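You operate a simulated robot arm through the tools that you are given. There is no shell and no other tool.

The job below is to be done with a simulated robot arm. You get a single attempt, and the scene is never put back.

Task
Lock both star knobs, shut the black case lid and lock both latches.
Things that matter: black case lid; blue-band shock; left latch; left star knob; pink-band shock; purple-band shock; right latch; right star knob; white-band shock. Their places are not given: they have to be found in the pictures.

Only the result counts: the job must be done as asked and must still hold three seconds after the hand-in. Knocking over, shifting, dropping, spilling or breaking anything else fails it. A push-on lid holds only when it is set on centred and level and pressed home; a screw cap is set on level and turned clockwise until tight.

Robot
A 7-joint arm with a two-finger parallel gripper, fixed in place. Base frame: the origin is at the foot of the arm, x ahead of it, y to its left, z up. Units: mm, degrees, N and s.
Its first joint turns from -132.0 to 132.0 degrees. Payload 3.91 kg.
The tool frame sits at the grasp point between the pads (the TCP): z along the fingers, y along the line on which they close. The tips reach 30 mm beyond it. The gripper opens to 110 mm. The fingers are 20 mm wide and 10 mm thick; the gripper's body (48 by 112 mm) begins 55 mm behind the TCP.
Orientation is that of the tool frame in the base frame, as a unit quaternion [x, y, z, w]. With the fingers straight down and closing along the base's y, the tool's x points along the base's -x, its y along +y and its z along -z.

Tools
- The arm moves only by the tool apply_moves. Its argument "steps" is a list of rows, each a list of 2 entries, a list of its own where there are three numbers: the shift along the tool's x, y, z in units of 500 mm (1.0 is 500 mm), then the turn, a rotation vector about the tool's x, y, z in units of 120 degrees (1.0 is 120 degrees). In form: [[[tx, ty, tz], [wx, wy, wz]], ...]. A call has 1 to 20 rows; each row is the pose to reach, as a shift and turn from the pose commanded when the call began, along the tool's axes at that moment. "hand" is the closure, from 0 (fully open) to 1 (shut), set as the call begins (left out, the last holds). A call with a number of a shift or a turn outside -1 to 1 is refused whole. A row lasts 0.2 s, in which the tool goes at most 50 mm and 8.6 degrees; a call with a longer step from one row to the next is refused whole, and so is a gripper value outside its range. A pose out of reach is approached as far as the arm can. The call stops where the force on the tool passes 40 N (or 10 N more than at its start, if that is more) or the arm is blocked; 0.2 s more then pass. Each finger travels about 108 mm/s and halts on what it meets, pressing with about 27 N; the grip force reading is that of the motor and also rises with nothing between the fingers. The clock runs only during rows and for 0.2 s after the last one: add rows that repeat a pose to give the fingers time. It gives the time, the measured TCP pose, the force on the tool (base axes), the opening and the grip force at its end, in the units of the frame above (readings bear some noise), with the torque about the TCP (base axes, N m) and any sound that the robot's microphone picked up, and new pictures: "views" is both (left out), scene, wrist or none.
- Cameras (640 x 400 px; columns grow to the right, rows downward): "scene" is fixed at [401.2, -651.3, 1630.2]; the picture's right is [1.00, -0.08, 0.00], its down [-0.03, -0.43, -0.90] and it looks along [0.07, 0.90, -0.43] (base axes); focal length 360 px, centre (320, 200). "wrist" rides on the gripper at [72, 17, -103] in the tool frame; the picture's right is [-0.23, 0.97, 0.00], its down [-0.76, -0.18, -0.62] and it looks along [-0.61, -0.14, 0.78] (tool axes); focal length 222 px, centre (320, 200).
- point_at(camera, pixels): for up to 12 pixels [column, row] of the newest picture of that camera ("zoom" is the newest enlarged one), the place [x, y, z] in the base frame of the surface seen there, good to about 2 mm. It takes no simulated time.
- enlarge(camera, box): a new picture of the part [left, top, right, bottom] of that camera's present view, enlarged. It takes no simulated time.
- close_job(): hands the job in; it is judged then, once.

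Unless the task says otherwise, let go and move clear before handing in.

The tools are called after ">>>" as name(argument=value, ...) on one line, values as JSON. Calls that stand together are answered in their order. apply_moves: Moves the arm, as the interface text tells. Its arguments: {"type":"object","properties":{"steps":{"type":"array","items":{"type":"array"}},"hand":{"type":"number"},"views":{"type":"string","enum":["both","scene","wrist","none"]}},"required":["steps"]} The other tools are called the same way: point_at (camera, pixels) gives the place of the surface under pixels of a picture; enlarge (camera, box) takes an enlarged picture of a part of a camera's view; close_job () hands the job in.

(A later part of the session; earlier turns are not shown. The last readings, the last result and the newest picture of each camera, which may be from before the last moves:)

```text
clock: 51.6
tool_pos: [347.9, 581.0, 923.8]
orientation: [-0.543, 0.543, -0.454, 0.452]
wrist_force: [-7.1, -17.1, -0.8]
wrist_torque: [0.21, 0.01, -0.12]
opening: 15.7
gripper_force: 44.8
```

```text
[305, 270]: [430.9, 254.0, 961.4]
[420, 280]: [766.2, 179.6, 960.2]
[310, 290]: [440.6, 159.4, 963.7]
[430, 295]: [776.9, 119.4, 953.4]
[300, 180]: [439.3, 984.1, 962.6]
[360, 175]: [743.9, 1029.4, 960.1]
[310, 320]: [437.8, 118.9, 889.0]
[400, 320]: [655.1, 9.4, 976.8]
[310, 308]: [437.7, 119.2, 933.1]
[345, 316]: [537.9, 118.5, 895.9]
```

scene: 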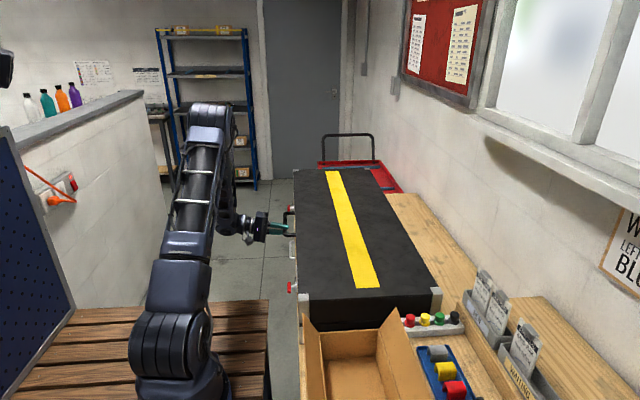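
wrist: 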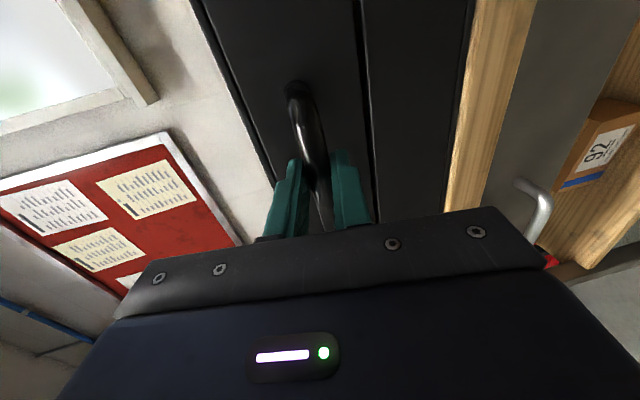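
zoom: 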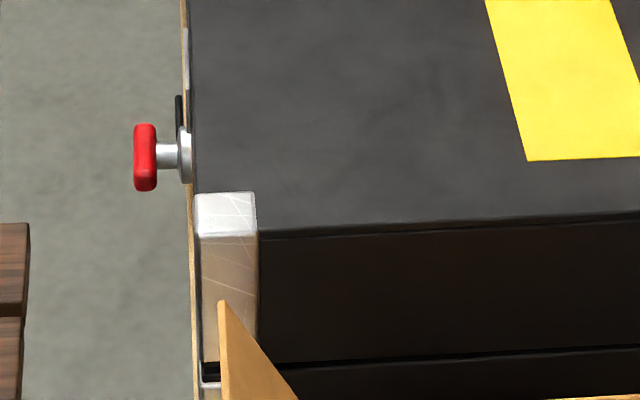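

The lid top is about 2–3 mm higher at the front than at the hinge side, so I'll press the handle down gently in 1 mm steps until force builds.

>>> apply_moves(steps=[[[0, 0.002, 0], [0, 0, 0]], [[0, 0.004, 0], [0, 0, 0]], [[0, 0.006, 0], [0, 0, 0]], [[0, 0.008, 0], [0, 0, 0]]], views="wrist")

>>> enlarge(camera="wrist", box=[300, 20, 480, 140])

```text
clock: 52.6
tool_pos: [347.6, 581.1, 922.1]
orientation: [-0.542, 0.542, -0.455, 0.454]
wrist_force: [0.1, -2.8, 22.6]
wrist_torque: [0.13, -0.35, 0.47]
opening: 15.4
gripper_force: 44.8
```

wrist: 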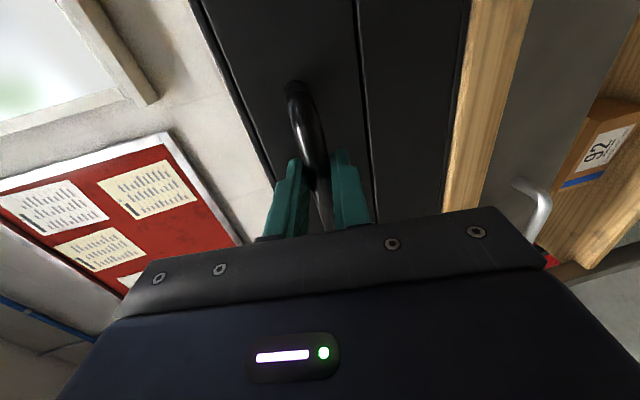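

```text
3.33 times, centred on (390, 80) of wrist
```

zoom: 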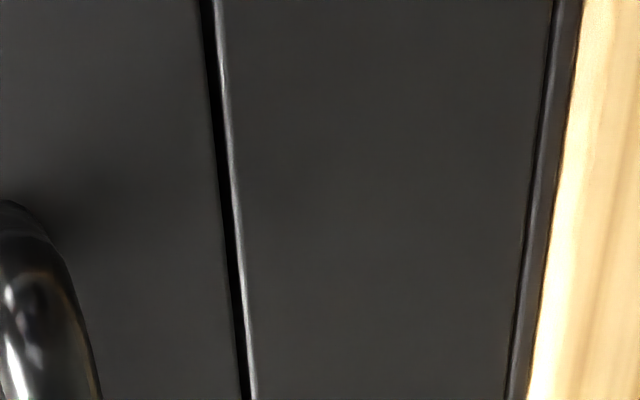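

Force rose to 23 N and the gap line narrowed. I'll press a touch more to confirm it is seated.

>>> apply_moves(steps=[[[0, 0.001, 0], [0, 0, 0]], [[0, 0.002, 0], [0, 0, 0]], [[0, 0.003, 0], [0, 0, 0]]], views="wrist")

>>> enlarge(camera="wrist", box=[300, 20, 480, 140])

>>> point_at(camera="scene", pixels=[[305, 270], [420, 280], [310, 285], [430, 290], [300, 180], [360, 175], [303, 240], [390, 230], [306, 260], [400, 260]])

```text
clock: 53.2
tool_pos: [347.5, 579.7, 923.4]
orientation: [-0.542, 0.542, -0.455, 0.454]
wrist_force: [-4.1, -7.7, 6.9]
wrist_torque: [-0.08, -0.14, -0.28]
opening: 15.8
gripper_force: 44.8
stopped in row 2: the force on the tool passed its limit at 43 N (the readings are from after the stop); the commanded pose is now the measured one
```

wrist: 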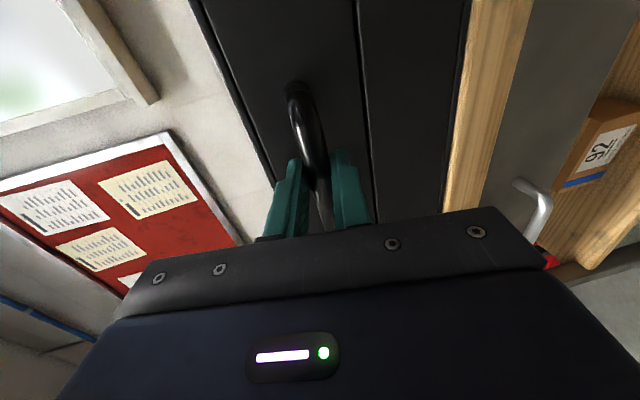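

```text
3.33 times, centred on (390, 80) of wrist
```

zoom: 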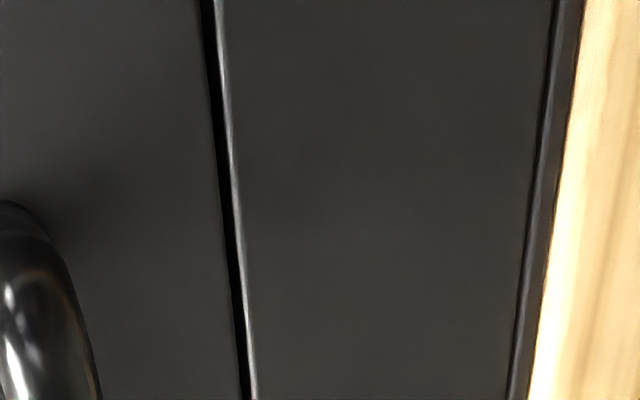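

```text
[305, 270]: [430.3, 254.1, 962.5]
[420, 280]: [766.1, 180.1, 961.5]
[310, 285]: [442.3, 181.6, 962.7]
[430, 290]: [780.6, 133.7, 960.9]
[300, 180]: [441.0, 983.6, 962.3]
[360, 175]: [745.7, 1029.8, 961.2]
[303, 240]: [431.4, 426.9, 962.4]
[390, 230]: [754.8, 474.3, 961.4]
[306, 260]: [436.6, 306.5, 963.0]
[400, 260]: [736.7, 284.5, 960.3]
```

The lid top is level within about 1 mm and pressing hit the force stop, so the lid is shut. I'll open the fingers a little and retract straight back from the handle.

>>> apply_moves(steps=[[[0, 0, 0], [0, 0, 0]], [[0, 0, 0], [0, 0, 0]], [[0, 0, -0.04], [0, 0, 0]], [[0, 0, -0.1], [0, 0, 0]], [[0, 0, -0.18], [0, 0, 0]], [[0, 0, -0.24], [0, 0, 0]], [[0, 0, -0.24], [0, 0, 0]]], hand=0.67)

```text
clock: 54.8
tool_pos: [228.0, 582.3, 941.2]
orientation: [-0.541, 0.542, -0.454, 0.454]
wrist_force: [0.2, -0.4, -0.8]
wrist_torque: [0.04, -0.01, 0.04]
opening: 36.4
gripper_force: 0.1
```

scene: 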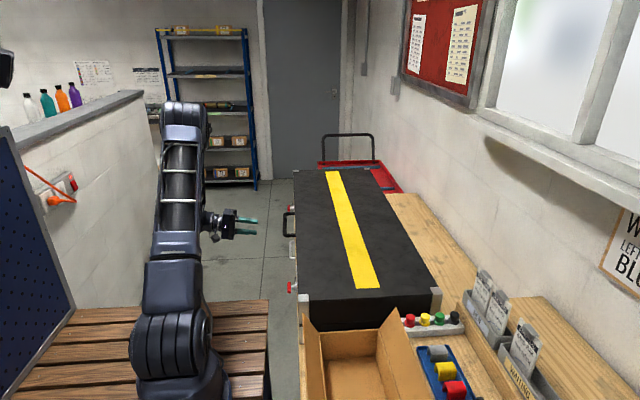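
wrist: 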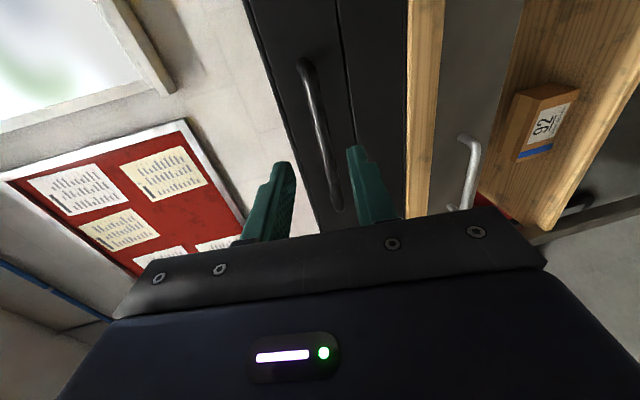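

The lid stays shut. Now I'll measure the latches, the catch plates and the wooden deck edge, which may restrict access to the right latch.

>>> enlarge(camera="scene", box=[280, 270, 320, 310])

>>> enlarge(camera="scene", box=[280, 190, 320, 230])

>>> point_at(camera="scene", pixels=[[267, 301], [267, 340], [267, 380], [230, 302], [200, 330], [290, 283], [290, 288], [290, 292], [295, 287], [299, 287], [292, 208], [299, 270]])

```text
10.00 times, centred on (300, 290) of scene
```

zoom: 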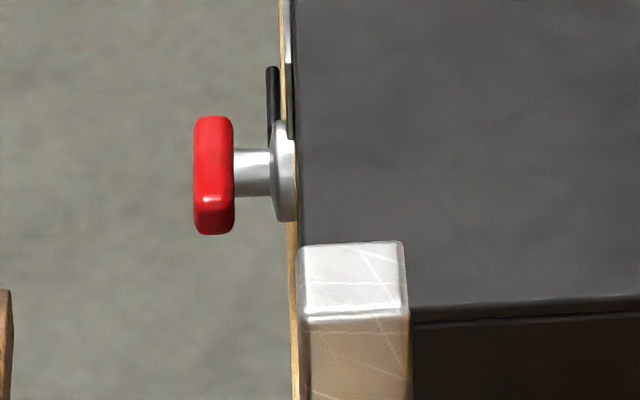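

```text
10.00 times, centred on (300, 210) of scene
```

zoom: 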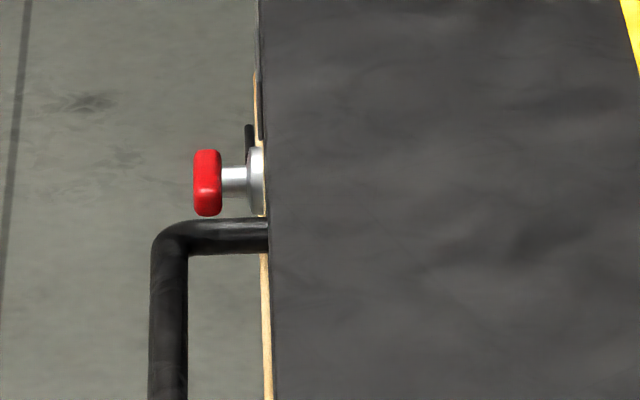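

```text
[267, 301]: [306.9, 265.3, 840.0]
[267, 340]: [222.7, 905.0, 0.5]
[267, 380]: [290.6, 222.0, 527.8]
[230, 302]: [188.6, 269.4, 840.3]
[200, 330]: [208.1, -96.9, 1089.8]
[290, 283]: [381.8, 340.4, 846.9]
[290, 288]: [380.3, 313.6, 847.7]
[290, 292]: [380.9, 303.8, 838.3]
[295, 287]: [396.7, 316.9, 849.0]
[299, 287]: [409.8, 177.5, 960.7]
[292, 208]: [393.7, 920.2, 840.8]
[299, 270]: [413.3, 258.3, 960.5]
```

Deck corner is at (307,265,840), so I'll approach the right latch from the +y side: tool level, yawed −35°, standing off about 120 mm for a close look.

>>> apply_moves(steps=[[[0.0458, 0.0214, 0.0171], [0.0098, 0.0364, 0.0031]], [[0.0915, 0.0428, 0.0342], [0.0197, 0.0728, 0.0062]], [[0.1373, 0.0642, 0.0513], [0.0295, 0.1091, 0.0093]], [[0.183, 0.0856, 0.0684], [0.0394, 0.1455, 0.0124]], [[0.2288, 0.107, 0.0855], [0.0492, 0.1819, 0.0155]], [[0.2745, 0.1284, 0.1026], [0.059, 0.2183, 0.0186]], [[0.3203, 0.1498, 0.1197], [0.0689, 0.2546, 0.0217]], [[0.366, 0.1712, 0.1368], [0.0787, 0.291, 0.0248]], [[0.366, 0.1712, 0.1368], [0.0787, 0.291, 0.0248]]], hand=0.67)

```text
clock: 56.8
tool_pos: [279.7, 397.4, 845.1]
orientation: [-0.328, 0.628, -0.627, 0.324]
wrist_force: [0.0, -0.8, 0.0]
wrist_torque: [-0.02, 0.02, -0.03]
opening: 36.1
gripper_force: 0.1
```

scene: 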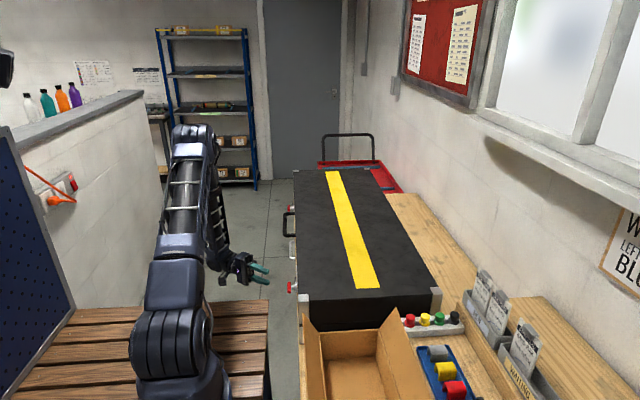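
wrist: 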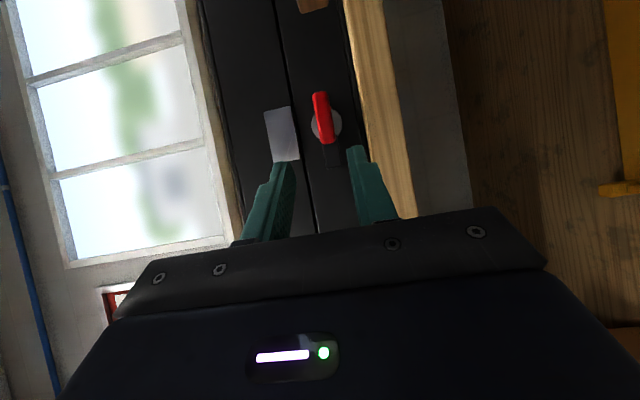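

The latch T-handle is at (322,118) and its catch plate on the lid at (282,135). I'll zoom and measure both.

>>> enlarge(camera="wrist", box=[250, 80, 378, 180])

>>> point_at(camera="wrist", pixels=[[319, 97], [321, 118], [326, 140], [313, 128], [336, 122], [333, 160], [282, 112], [285, 135], [288, 158], [270, 135], [296, 135], [330, 118]])

```text
4.00 times, centred on (314, 130) of wrist
```

zoom: 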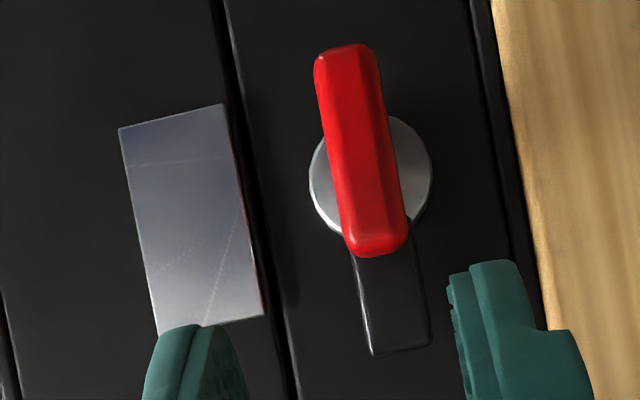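

```text
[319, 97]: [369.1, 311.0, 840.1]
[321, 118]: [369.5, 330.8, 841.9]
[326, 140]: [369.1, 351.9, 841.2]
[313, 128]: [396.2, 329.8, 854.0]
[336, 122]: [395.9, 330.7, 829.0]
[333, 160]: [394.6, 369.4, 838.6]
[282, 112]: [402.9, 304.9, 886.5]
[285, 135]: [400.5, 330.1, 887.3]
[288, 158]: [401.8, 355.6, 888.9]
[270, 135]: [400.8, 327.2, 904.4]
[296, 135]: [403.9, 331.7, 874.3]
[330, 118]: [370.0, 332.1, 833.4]
```

T-handle: axis at about y=331, z=841, bar front at x=369; flange front x≈396, tongue front x≈394.6, catch plate z 873–905 directly above. I'll check the wood edge below before moving in.

>>> point_at(camera="wrist", pixels=[[360, 60], [366, 100], [375, 150], [385, 100], [400, 100], [352, 60], [345, 80], [430, 120], [420, 180], [365, 125]])

```text
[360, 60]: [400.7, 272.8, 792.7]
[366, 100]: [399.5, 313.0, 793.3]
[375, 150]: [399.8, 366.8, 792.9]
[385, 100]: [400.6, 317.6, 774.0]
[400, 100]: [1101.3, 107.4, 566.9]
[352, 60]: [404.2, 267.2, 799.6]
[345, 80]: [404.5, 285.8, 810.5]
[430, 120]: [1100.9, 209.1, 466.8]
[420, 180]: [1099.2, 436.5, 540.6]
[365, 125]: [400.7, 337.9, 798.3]
```

Nothing protrudes beyond x≈400 below the latch. I'll advance 94 mm along the fingers so the pads straddle the T-bar.

>>> apply_moves(steps=[[[-0.0006, 0.0082, 0.06], [0, 0, 0]], [[-0.0012, 0.0082, 0.12], [0, 0, 0]], [[-0.0018, 0.0082, 0.16], [0, 0, 0]], [[-0.0018, 0.0082, 0.188], [0, 0, 0]], [[-0.0018, 0.0082, 0.188], [0, 0, 0]]])

>>> enlarge(camera="wrist", box=[240, 100, 400, 225])

>>> enlarge(camera="scene", box=[260, 255, 324, 305])

```text
clock: 58.0
tool_pos: [360.0, 345.8, 842.7]
orientation: [-0.327, 0.628, -0.627, 0.324]
wrist_force: [0.6, 0.5, 0.3]
wrist_torque: [0.02, 0.0, -0.03]
opening: 36.3
gripper_force: 0.0
```

scene: 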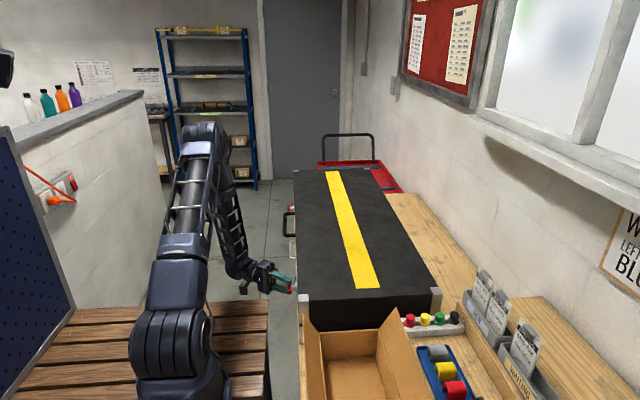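
wrist: 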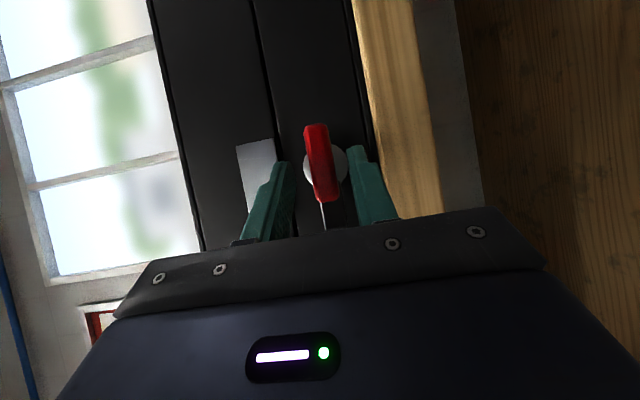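

```text
3.20 times, centred on (320, 162) of wrist
```

zoom: 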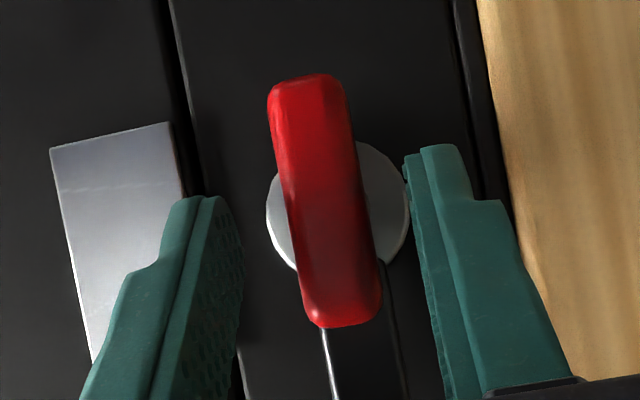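

```text
8.00 times, centred on (292, 280) of scene
```

zoom: 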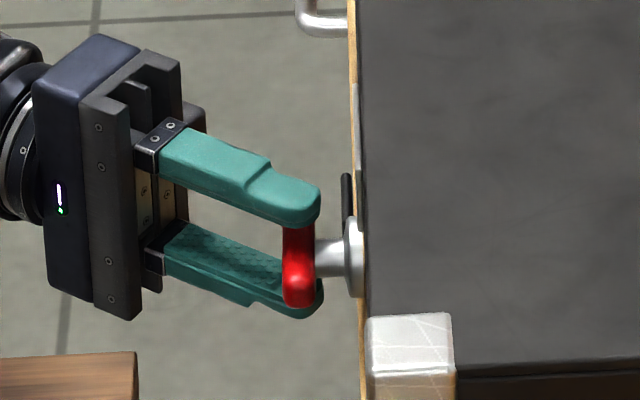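

The pads straddle the T-bar nicely centred. I'll back off 3 mm for tip clearance to the flange and close.

>>> apply_moves(steps=[[[0, 0, -0.006], [0, 0, 0]], [[0, 0, -0.006], [0, 0, 0]], [[0, 0, -0.006], [0, 0, 0]], [[0, 0, -0.006], [0, 0, 0]]], hand=1.0, views="wrist")

>>> enlarge(camera="wrist", box=[240, 100, 400, 225])

```text
clock: 58.4
tool_pos: [356.6, 346.0, 840.3]
orientation: [-0.328, 0.629, -0.627, 0.322]
wrist_force: [8.6, 3.7, -10.1]
wrist_torque: [0.18, -0.43, 0.26]
opening: 16.1
gripper_force: 44.5
stopped in row 2: the force on the tool passed its limit at 47 N (the readings are from after the stop); the commanded pose is now the measured one
```

wrist: 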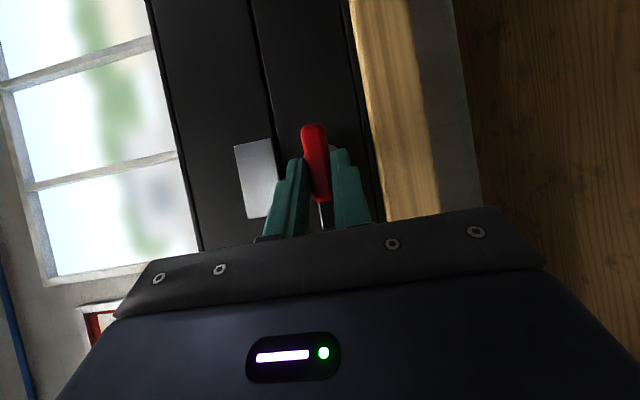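

```text
3.20 times, centred on (320, 162) of wrist
```

zoom: 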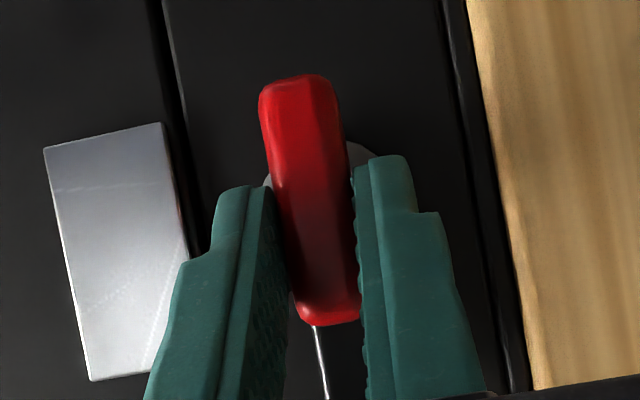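

The T-bar is gripped (16 mm) and the load is small. I'll roll the tool +30° about its own axis to begin turning the latch.

>>> apply_moves(steps=[[[0, 0, 0], [0, 0, 0.042]], [[0, 0, 0], [0, 0, 0.083]], [[0, 0, 0], [0, 0, 0.125]], [[0, 0, 0], [0, 0, 0.167]], [[0, 0, 0], [0, 0, 0.208]], [[0, 0, 0], [0, 0, 0.25]]])

>>> enlarge(camera="wrist", box=[240, 100, 400, 225])

>>> enlarge(camera="scene", box=[260, 255, 324, 305])

```text
clock: 59.8
tool_pos: [357.0, 346.9, 842.1]
orientation: [-0.154, 0.692, -0.522, 0.474]
wrist_force: [-20.0, -2.2, 22.9]
wrist_torque: [-0.33, 0.34, -0.45]
opening: 19.4
gripper_force: 45.1
```

scene: 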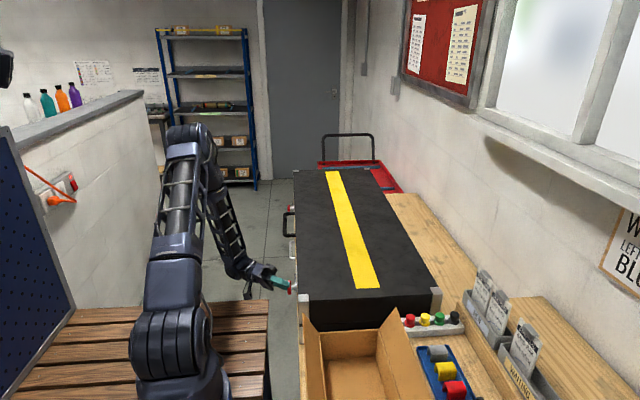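
wrist: 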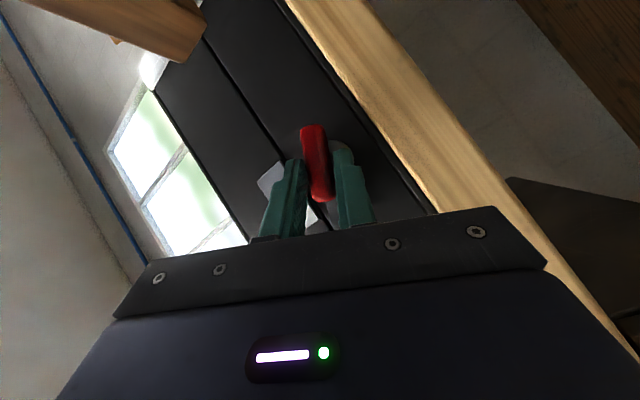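

```text
3.20 times, centred on (320, 162) of wrist
```

zoom: 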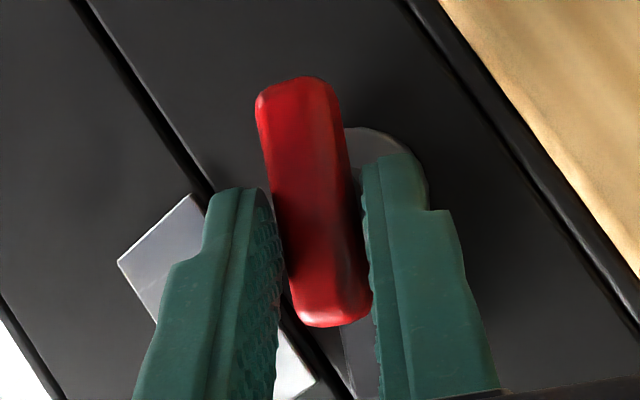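

```text
8.00 times, centred on (292, 280) of scene
```

zoom: 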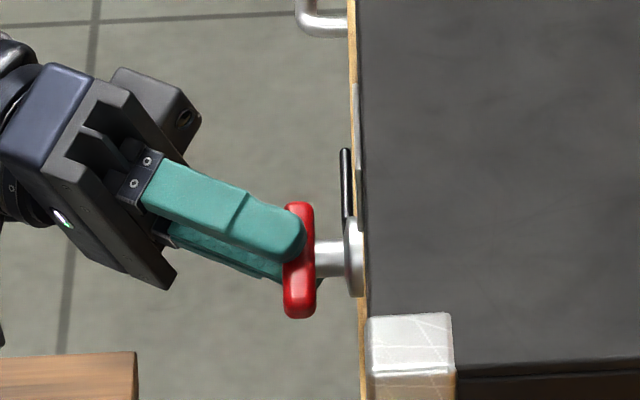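

The T-handle turned along with the gripper and the tongue is lifting. I'll relieve slightly and roll another 30°.

>>> apply_moves(steps=[[[0, -0.0016, -0.0011], [0, 0, 0]], [[0, -0.0016, -0.0011], [0, 0, 0.042]], [[0, -0.0016, -0.0011], [0, 0, 0.083]], [[0, -0.0016, -0.0011], [0, 0, 0.125]], [[0, -0.0016, -0.0011], [0, 0, 0.167]], [[0, -0.0016, -0.0011], [0, 0, 0.208]], [[0, -0.0016, -0.0011], [0, 0, 0.25]]])

>>> enlarge(camera="wrist", box=[240, 100, 400, 225])

>>> enlarge(camera="scene", box=[260, 255, 324, 305])

```text
clock: 61.4
tool_pos: [356.7, 346.4, 841.4]
orientation: [0.03, 0.708, -0.381, 0.593]
wrist_force: [-34.9, -7.2, 20.3]
wrist_torque: [-0.35, 1.12, -1.08]
opening: 21.8
gripper_force: 45.4
```

scene: 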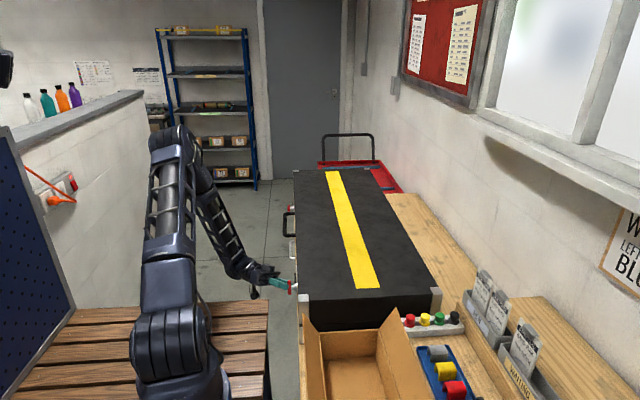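
wrist: 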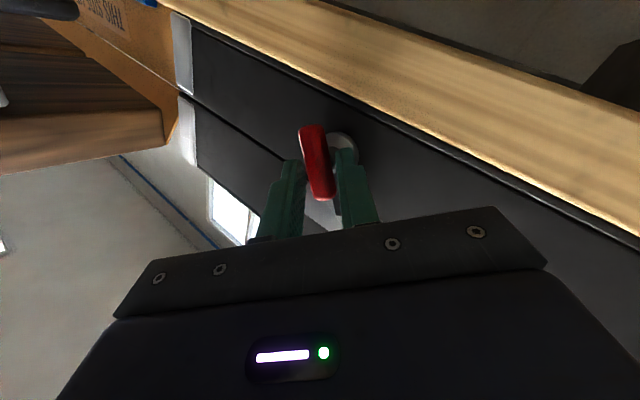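

```text
3.20 times, centred on (320, 162) of wrist
```

zoom: 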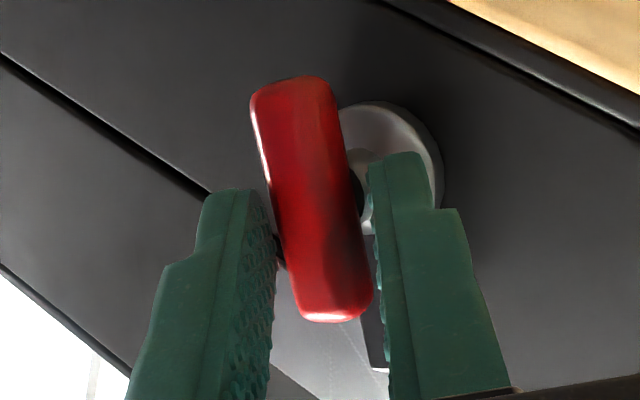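

```text
8.00 times, centred on (292, 280) of scene
```

zoom: 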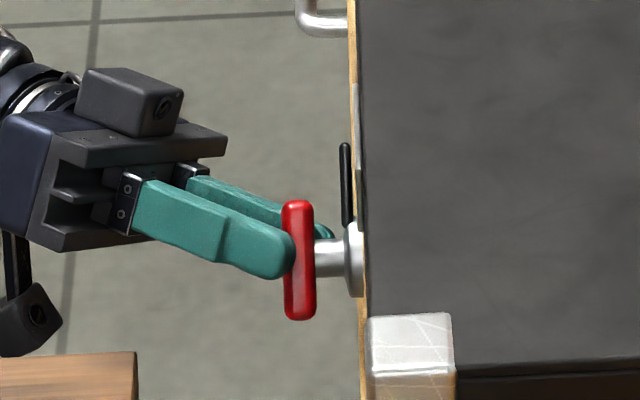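

Rolled 60° with the T still aligned in the pads, but the load has grown to 41 N mainly along −x. I'll back off about 1.3 mm to relieve it before the last part.

>>> apply_moves(steps=[[[-0.0004, -0.0018, -0.002], [0, 0, 0]], [[-0.0004, -0.0018, -0.002], [0, 0, 0]]], views="none")

```text
clock: 62.0
tool_pos: [355.2, 346.4, 842.3]
orientation: [0.03, 0.709, -0.381, 0.593]
wrist_force: [-0.1, -11.8, -10.4]
wrist_torque: [0.19, 0.33, 0.35]
opening: 21.9
gripper_force: 44.6
```

The load dropped to about 16 N. I'll roll the remaining 30° with a slight pull-back.

>>> apply_moves(steps=[[[0, 0, -0.0003], [0, 0, 0.042]], [[0, 0, -0.0006], [0, 0, 0.083]], [[0, 0, -0.0009], [0, 0, 0.125]], [[0, 0, -0.0012], [0, 0, 0.167]], [[0, 0, -0.0015], [0, 0, 0.208]], [[0, 0, -0.0018], [0, 0, 0.25]]])

>>> enlarge(camera="wrist", box=[240, 100, 400, 225])

>>> enlarge(camera="scene", box=[260, 255, 324, 305])

```text
clock: 63.4
tool_pos: [353.8, 345.1, 843.1]
orientation: [0.214, 0.676, -0.216, 0.671]
wrist_force: [-16.0, -26.9, 5.4]
wrist_torque: [-0.15, 1.41, -1.02]
opening: 23.0
gripper_force: 45.0
```

scene: 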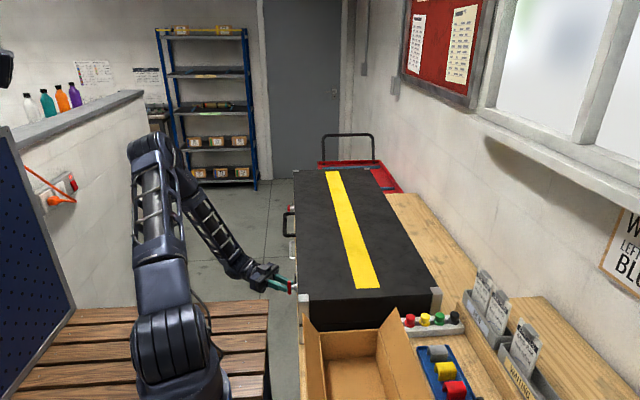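
wrist: 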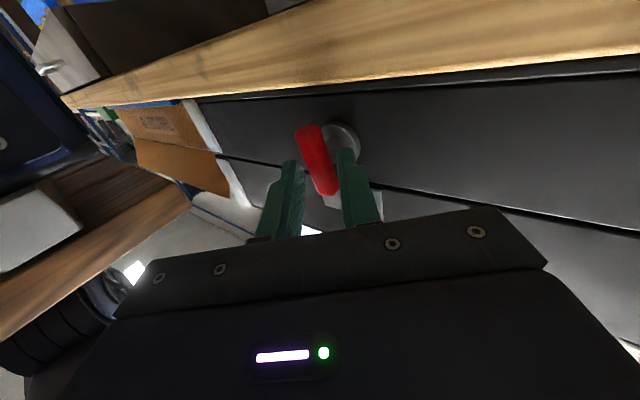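

```text
3.20 times, centred on (320, 162) of wrist
```

zoom: 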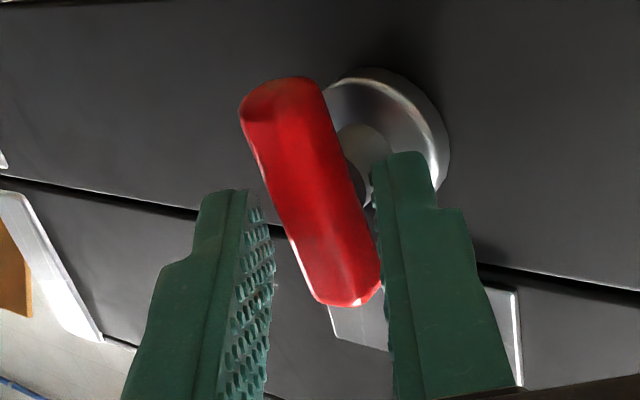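

```text
8.00 times, centred on (292, 280) of scene
```

zoom: 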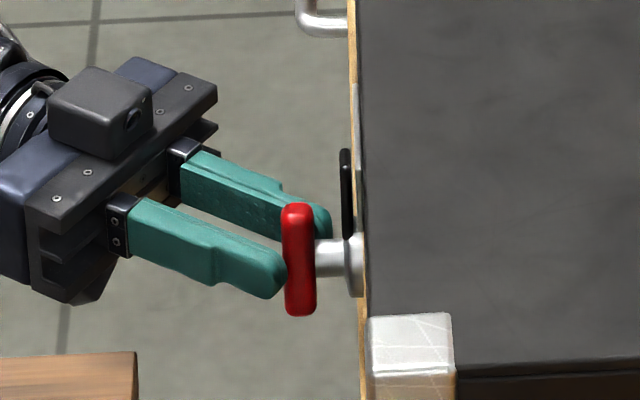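

In this view a vertical bar should appear with slope about 0.3, which matches the T-bar now. I'll measure the T-bar ends and the tongue to get the angle.

>>> point_at(camera="zoom", pixels=[[300, 215], [300, 300], [347, 190], [345, 160], [345, 230], [340, 255]])

>>> point_at(camera="wrist", pixels=[[308, 130], [312, 145], [316, 160], [320, 175], [325, 190], [330, 170], [322, 150]])

```text
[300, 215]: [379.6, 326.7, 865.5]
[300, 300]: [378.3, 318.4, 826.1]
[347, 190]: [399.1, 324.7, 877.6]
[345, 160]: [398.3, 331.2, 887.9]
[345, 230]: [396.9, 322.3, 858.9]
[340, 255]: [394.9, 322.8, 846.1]
```

```text
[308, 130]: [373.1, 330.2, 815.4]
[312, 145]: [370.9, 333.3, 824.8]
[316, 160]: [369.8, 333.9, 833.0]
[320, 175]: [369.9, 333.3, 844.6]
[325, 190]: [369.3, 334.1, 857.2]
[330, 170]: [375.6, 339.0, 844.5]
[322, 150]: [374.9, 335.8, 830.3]
```

The T-bar ridge is vertical within a few degrees and the tongue tip is at z≈888 over the plate. I'll roll another 8° to confirm it is at its stop.

>>> apply_moves(steps=[[[0, -0.001, -0.0004], [0, 0, 0.033]], [[0, -0.001, -0.0004], [0, 0, 0.067]], [[0, -0.001, -0.0004], [0, 0, 0.067]]])

>>> enlarge(camera="wrist", box=[240, 100, 400, 225])

>>> enlarge(camera="scene", box=[260, 255, 324, 305])

```text
clock: 64.1
tool_pos: [353.1, 345.9, 842.4]
orientation: [0.258, 0.66, -0.171, 0.685]
wrist_force: [-8.6, -2.7, 12.0]
wrist_torque: [-1.0, 0.33, -0.08]
opening: 23.5
gripper_force: 44.7
stopped in row 3: the force on the tool passed its limit at 43 N (the readings are from after the stop); the commanded pose is now the measured one
```

scene: 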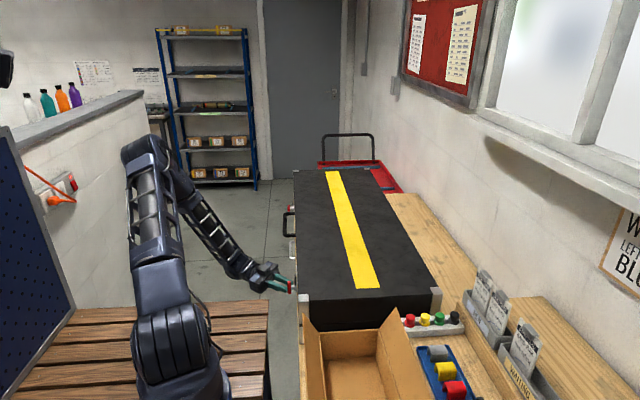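
wrist: 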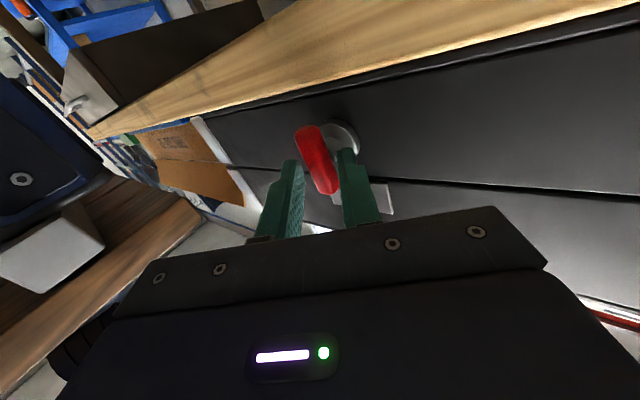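

```text
3.20 times, centred on (320, 162) of wrist
```

zoom: 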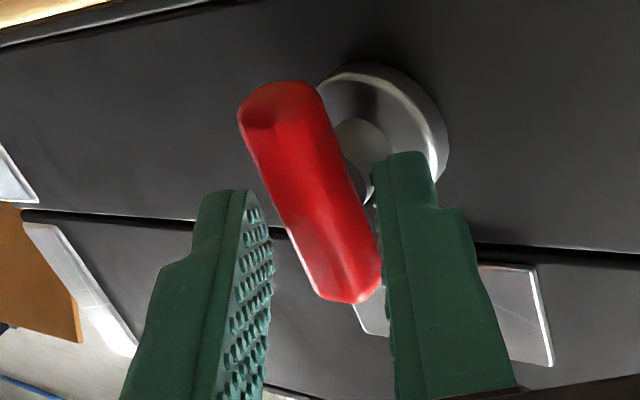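

```text
8.00 times, centred on (292, 280) of scene
```

zoom: 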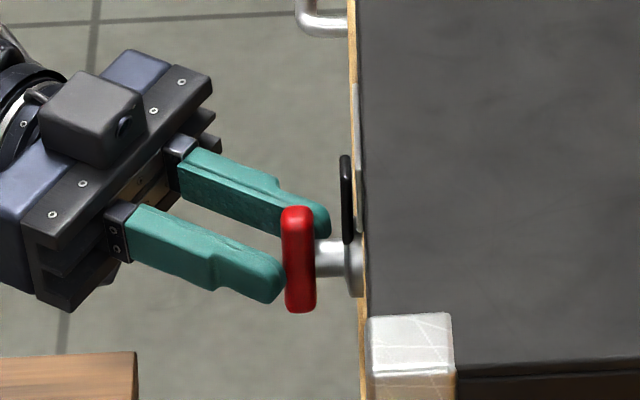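

The torque about x reached −1 N·m and the tongue is at about 90–94°, so the right latch is home. I'll open and retract along the finger line.

>>> apply_moves(steps=[[[0, 0, 0], [0, 0, 0]], [[0, 0, 0], [0, 0, 0]], [[0, 0, -0.02], [0, 0, 0]], [[0, 0, -0.06], [0, 0, 0]], [[0, 0, -0.14], [0, 0, 0]], [[0, 0, -0.22], [0, 0, 0]], [[0, 0, -0.22], [0, 0, 0]]], hand=0.67)

>>> enlarge(camera="wrist", box=[240, 60, 400, 185])

>>> enlarge(camera="scene", box=[260, 255, 324, 305])

```text
clock: 65.7
tool_pos: [262.3, 411.0, 843.1]
orientation: [0.258, 0.66, -0.169, 0.685]
wrist_force: [-0.5, 0.1, -0.6]
wrist_torque: [0.0, -0.02, -0.02]
opening: 36.3
gripper_force: 0.1
```

scene: 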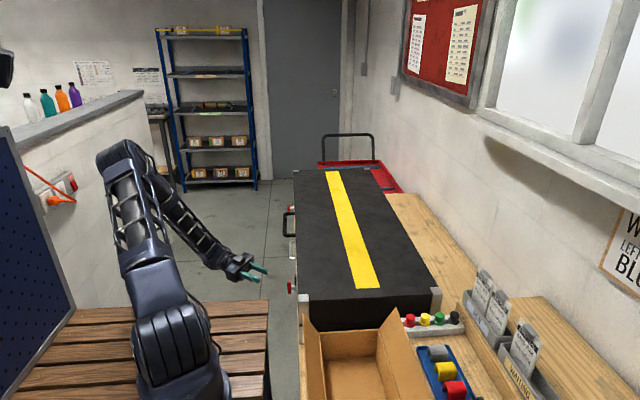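
wrist: 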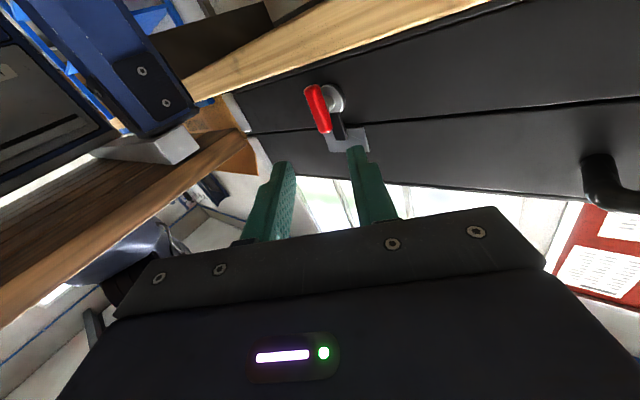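

```text
3.20 times, centred on (320, 122) of wrist
```

zoom: 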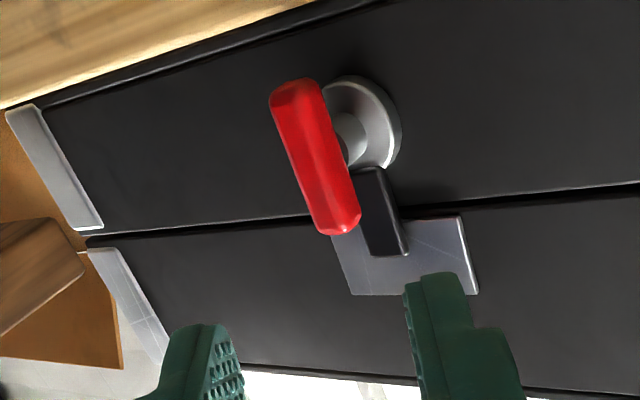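

```text
8.00 times, centred on (292, 280) of scene
```

zoom: 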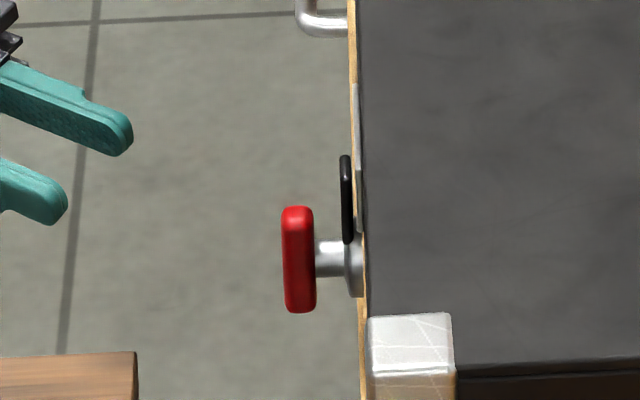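

The tongue now lies over the catch plate. I'll measure its angle from this clear view.

>>> enlarge(camera="wrist", box=[290, 70, 390, 160])

>>> point_at(camera="wrist", pixels=[[310, 90], [313, 100], [317, 110], [321, 121], [325, 130], [334, 118], [338, 128], [342, 138], [345, 120], [345, 135], [355, 130], [345, 148]])

```text
4.44 times, centred on (340, 115) of wrist
```

zoom: 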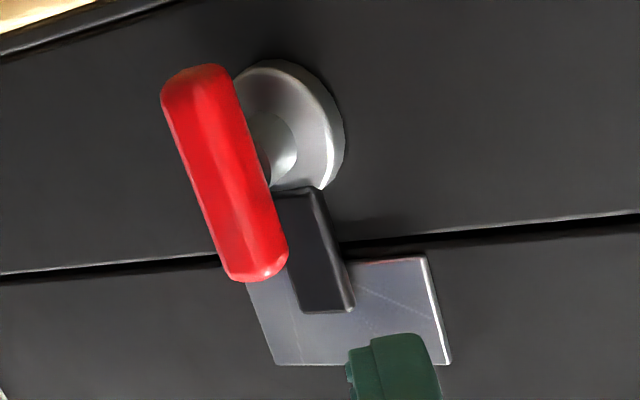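

```text
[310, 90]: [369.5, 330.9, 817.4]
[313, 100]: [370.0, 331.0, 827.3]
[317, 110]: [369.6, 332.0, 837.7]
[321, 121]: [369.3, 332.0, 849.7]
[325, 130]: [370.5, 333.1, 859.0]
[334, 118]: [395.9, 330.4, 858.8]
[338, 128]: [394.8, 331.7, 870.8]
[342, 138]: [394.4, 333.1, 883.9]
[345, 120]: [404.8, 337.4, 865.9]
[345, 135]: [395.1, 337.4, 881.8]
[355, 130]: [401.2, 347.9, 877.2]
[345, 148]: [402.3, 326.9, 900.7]
```

The right latch is locked (tongue about 93° over the plate). Now I'll move along the front toward the left latch at y≈926, rolling the tool back to level first.

>>> apply_moves(steps=[[[0.0043, 0.0324, -0.023], [0, 0, -0.0677]], [[0.0085, 0.0648, -0.0459], [0, 0, -0.1354]], [[0.0128, 0.0972, -0.0689], [0, 0, -0.2031]], [[0.017, 0.1296, -0.0918], [0, 0, -0.2708]], [[0.0213, 0.162, -0.1148], [0, 0, -0.3385]], [[0.0256, 0.1944, -0.1378], [0, 0, -0.4063]], [[0.0298, 0.2268, -0.1607], [0, 0, -0.474]], [[0.0341, 0.2592, -0.1837], [0, 0, -0.5417]], [[0.0383, 0.2916, -0.2066], [0, 0, -0.6094]], [[0.0426, 0.324, -0.2296], [0, 0, -0.6771]], [[0.0468, 0.3564, -0.2525], [0, 0, -0.7448]], [[0.0511, 0.3888, -0.2755], [0, 0, -0.8125]], [[0.0511, 0.3888, -0.2755], [0, 0, -0.8125]]])

```text
clock: 68.5
tool_pos: [264.1, 650.6, 843.3]
orientation: [-0.326, 0.629, -0.627, 0.324]
wrist_force: [0.4, 0.5, 0.5]
wrist_torque: [0.01, -0.03, 0.0]
opening: 36.0
gripper_force: 0.1
```

scene: 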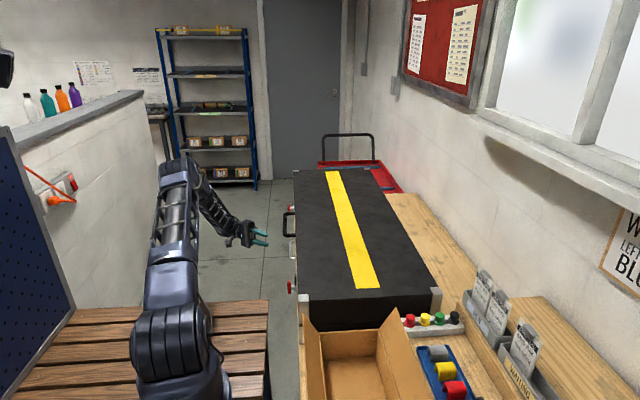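
wrist: 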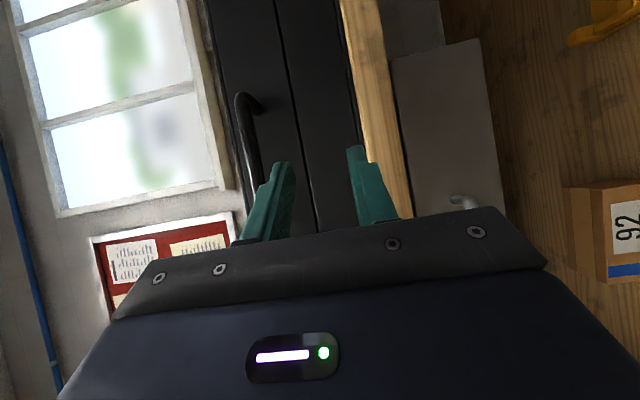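

Position and orientation are as planned. Now I'll yaw +55° (to +20°) and move to a standoff from the left latch.

>>> apply_moves(steps=[[[-0.048, 0, -0.0334], [0, -0.0573, 0]], [[-0.096, 0, -0.0669], [0, -0.1146, 0]], [[-0.144, 0, -0.1003], [0, -0.1719, 0]], [[-0.192, 0, -0.1338], [0, -0.2292, 0]], [[-0.24, 0, -0.1672], [0, -0.2864, 0]], [[-0.288, 0, -0.2006], [0, -0.3437, 0]], [[-0.336, 0, -0.2341], [0, -0.401, 0]], [[-0.384, 0, -0.2675], [0, -0.4583, 0]], [[-0.384, 0, -0.2675], [0, -0.4583, 0]]])

>>> enlarge(camera="wrist", box=[240, 60, 400, 185])

```text
clock: 70.5
tool_pos: [265.0, 883.5, 843.7]
orientation: [0.58, -0.408, 0.405, -0.577]
wrist_force: [-0.3, 0.3, 0.9]
wrist_torque: [-0.01, -0.01, -0.02]
opening: 36.4
gripper_force: 0.1
```

scene: 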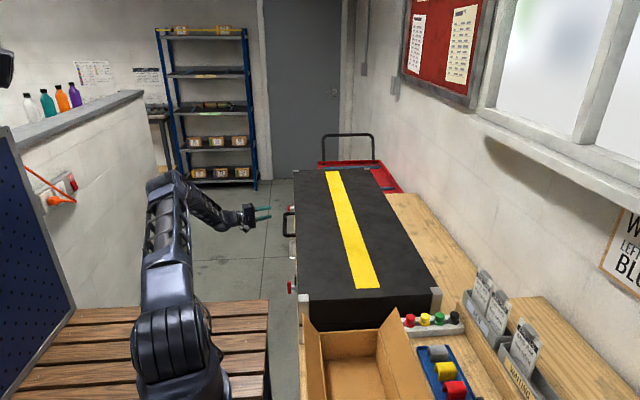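
wrist: 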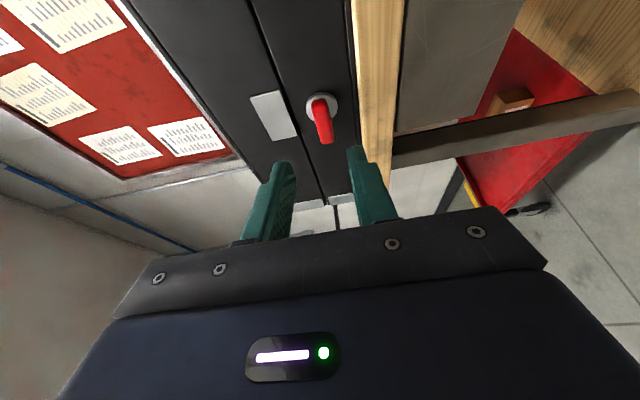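

```text
3.20 times, centred on (320, 122) of wrist
```

zoom: 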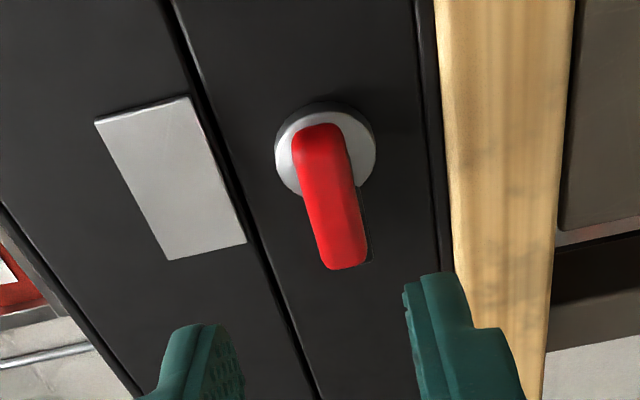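

>>> point_at(camera="wrist", pixels=[[316, 105], [320, 118], [323, 130], [326, 140], [309, 112], [333, 105], [337, 140], [275, 95], [280, 120], [290, 138], [320, 108], [262, 108]])

>>> enlarge(camera="wrist", box=[290, 85, 350, 150])

```text
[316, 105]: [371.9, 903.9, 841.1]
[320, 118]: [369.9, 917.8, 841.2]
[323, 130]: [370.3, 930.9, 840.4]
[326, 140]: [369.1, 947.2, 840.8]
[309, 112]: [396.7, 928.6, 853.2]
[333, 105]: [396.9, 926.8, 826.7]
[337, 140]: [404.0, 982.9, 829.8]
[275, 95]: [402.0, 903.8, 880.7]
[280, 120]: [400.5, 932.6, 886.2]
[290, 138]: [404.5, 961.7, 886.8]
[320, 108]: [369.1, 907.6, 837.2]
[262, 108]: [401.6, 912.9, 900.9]
```

```text
6.15 times, centred on (320, 118) of wrist
```

zoom: 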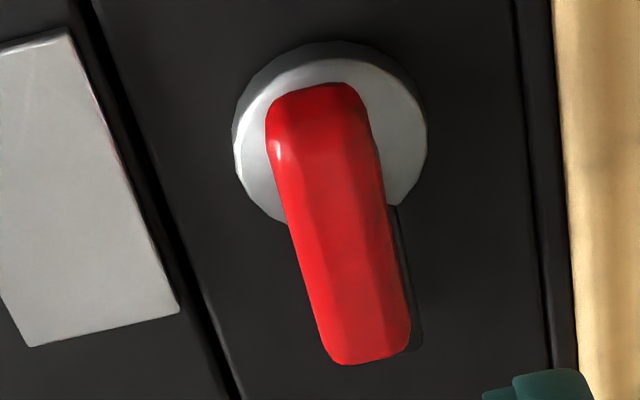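

The left T-handle is centred at about (376.5, 927, 841), mirroring the right one. I'll advance along the fingers to straddle it.

>>> apply_moves(steps=[[[-0.002, 0.0048, 0.06], [0, 0, 0]], [[-0.004, 0.0048, 0.12], [0, 0, 0]], [[-0.006, 0.0048, 0.165], [0, 0, 0]], [[-0.006, 0.0048, 0.195], [0, 0, 0]], [[-0.006, 0.0048, 0.195], [0, 0, 0]]])

>>> enlarge(camera="wrist", box=[240, 100, 400, 225])

>>> enlarge(camera="scene", box=[260, 185, 324, 235])

```text
clock: 71.7
tool_pos: [357.0, 918.1, 840.5]
orientation: [0.58, -0.408, 0.405, -0.577]
wrist_force: [-0.2, -0.2, 1.2]
wrist_torque: [-0.01, -0.02, 0.0]
opening: 36.1
gripper_force: 0.0
```

scene: 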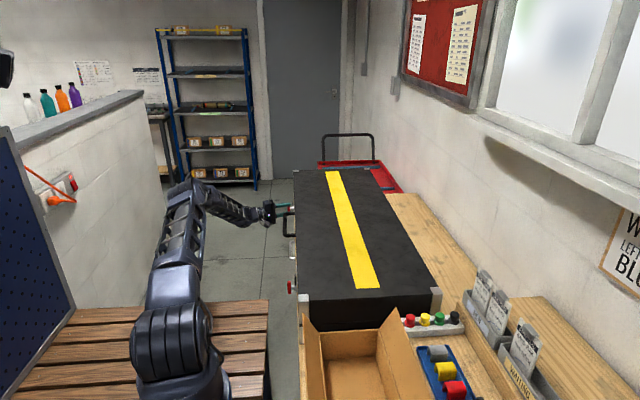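
wrist: 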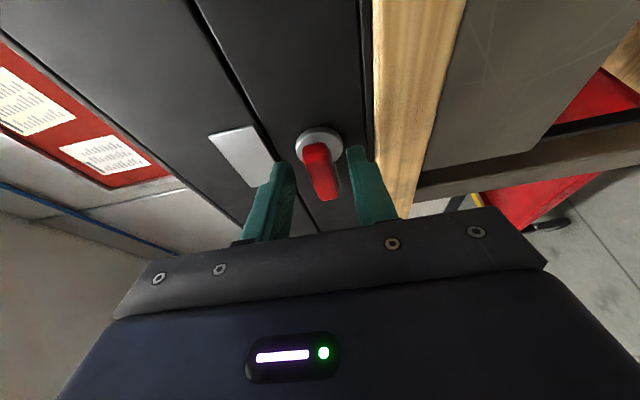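

```text
3.20 times, centred on (320, 162) of wrist
```

zoom: 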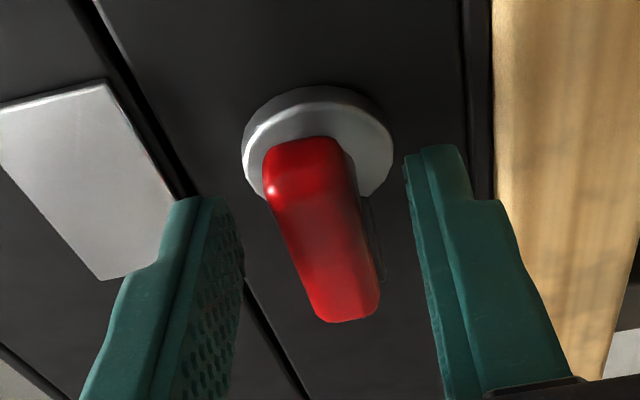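

```text
8.00 times, centred on (292, 210) of scene
```

zoom: 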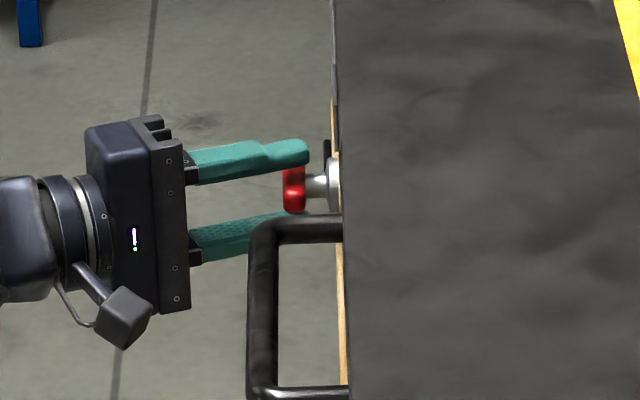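

The T-bar sits between the pads. I'll close on it.

>>> apply_moves(steps=[[[0, 0, 0], [0, 0, 0]], [[0, 0, 0], [0, 0, 0]], [[0, 0, 0], [0, 0, 0]]], hand=1.0, views="wrist")

>>> enlarge(camera="wrist", box=[240, 100, 400, 225])

```text
clock: 72.5
tool_pos: [357.2, 917.9, 839.6]
orientation: [0.58, -0.408, 0.405, -0.577]
wrist_force: [2.1, 2.1, -5.3]
wrist_torque: [0.11, -0.32, 0.57]
opening: 15.9
gripper_force: 45.2
```

wrist: 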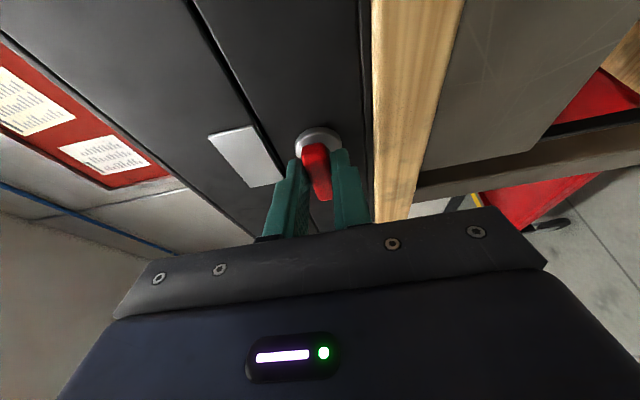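

```text
3.20 times, centred on (320, 162) of wrist
```

zoom: 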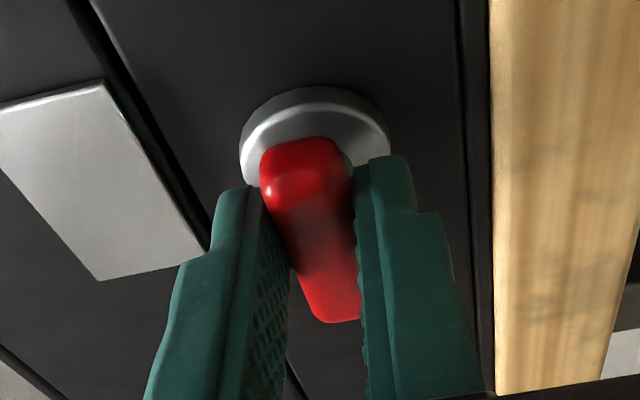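

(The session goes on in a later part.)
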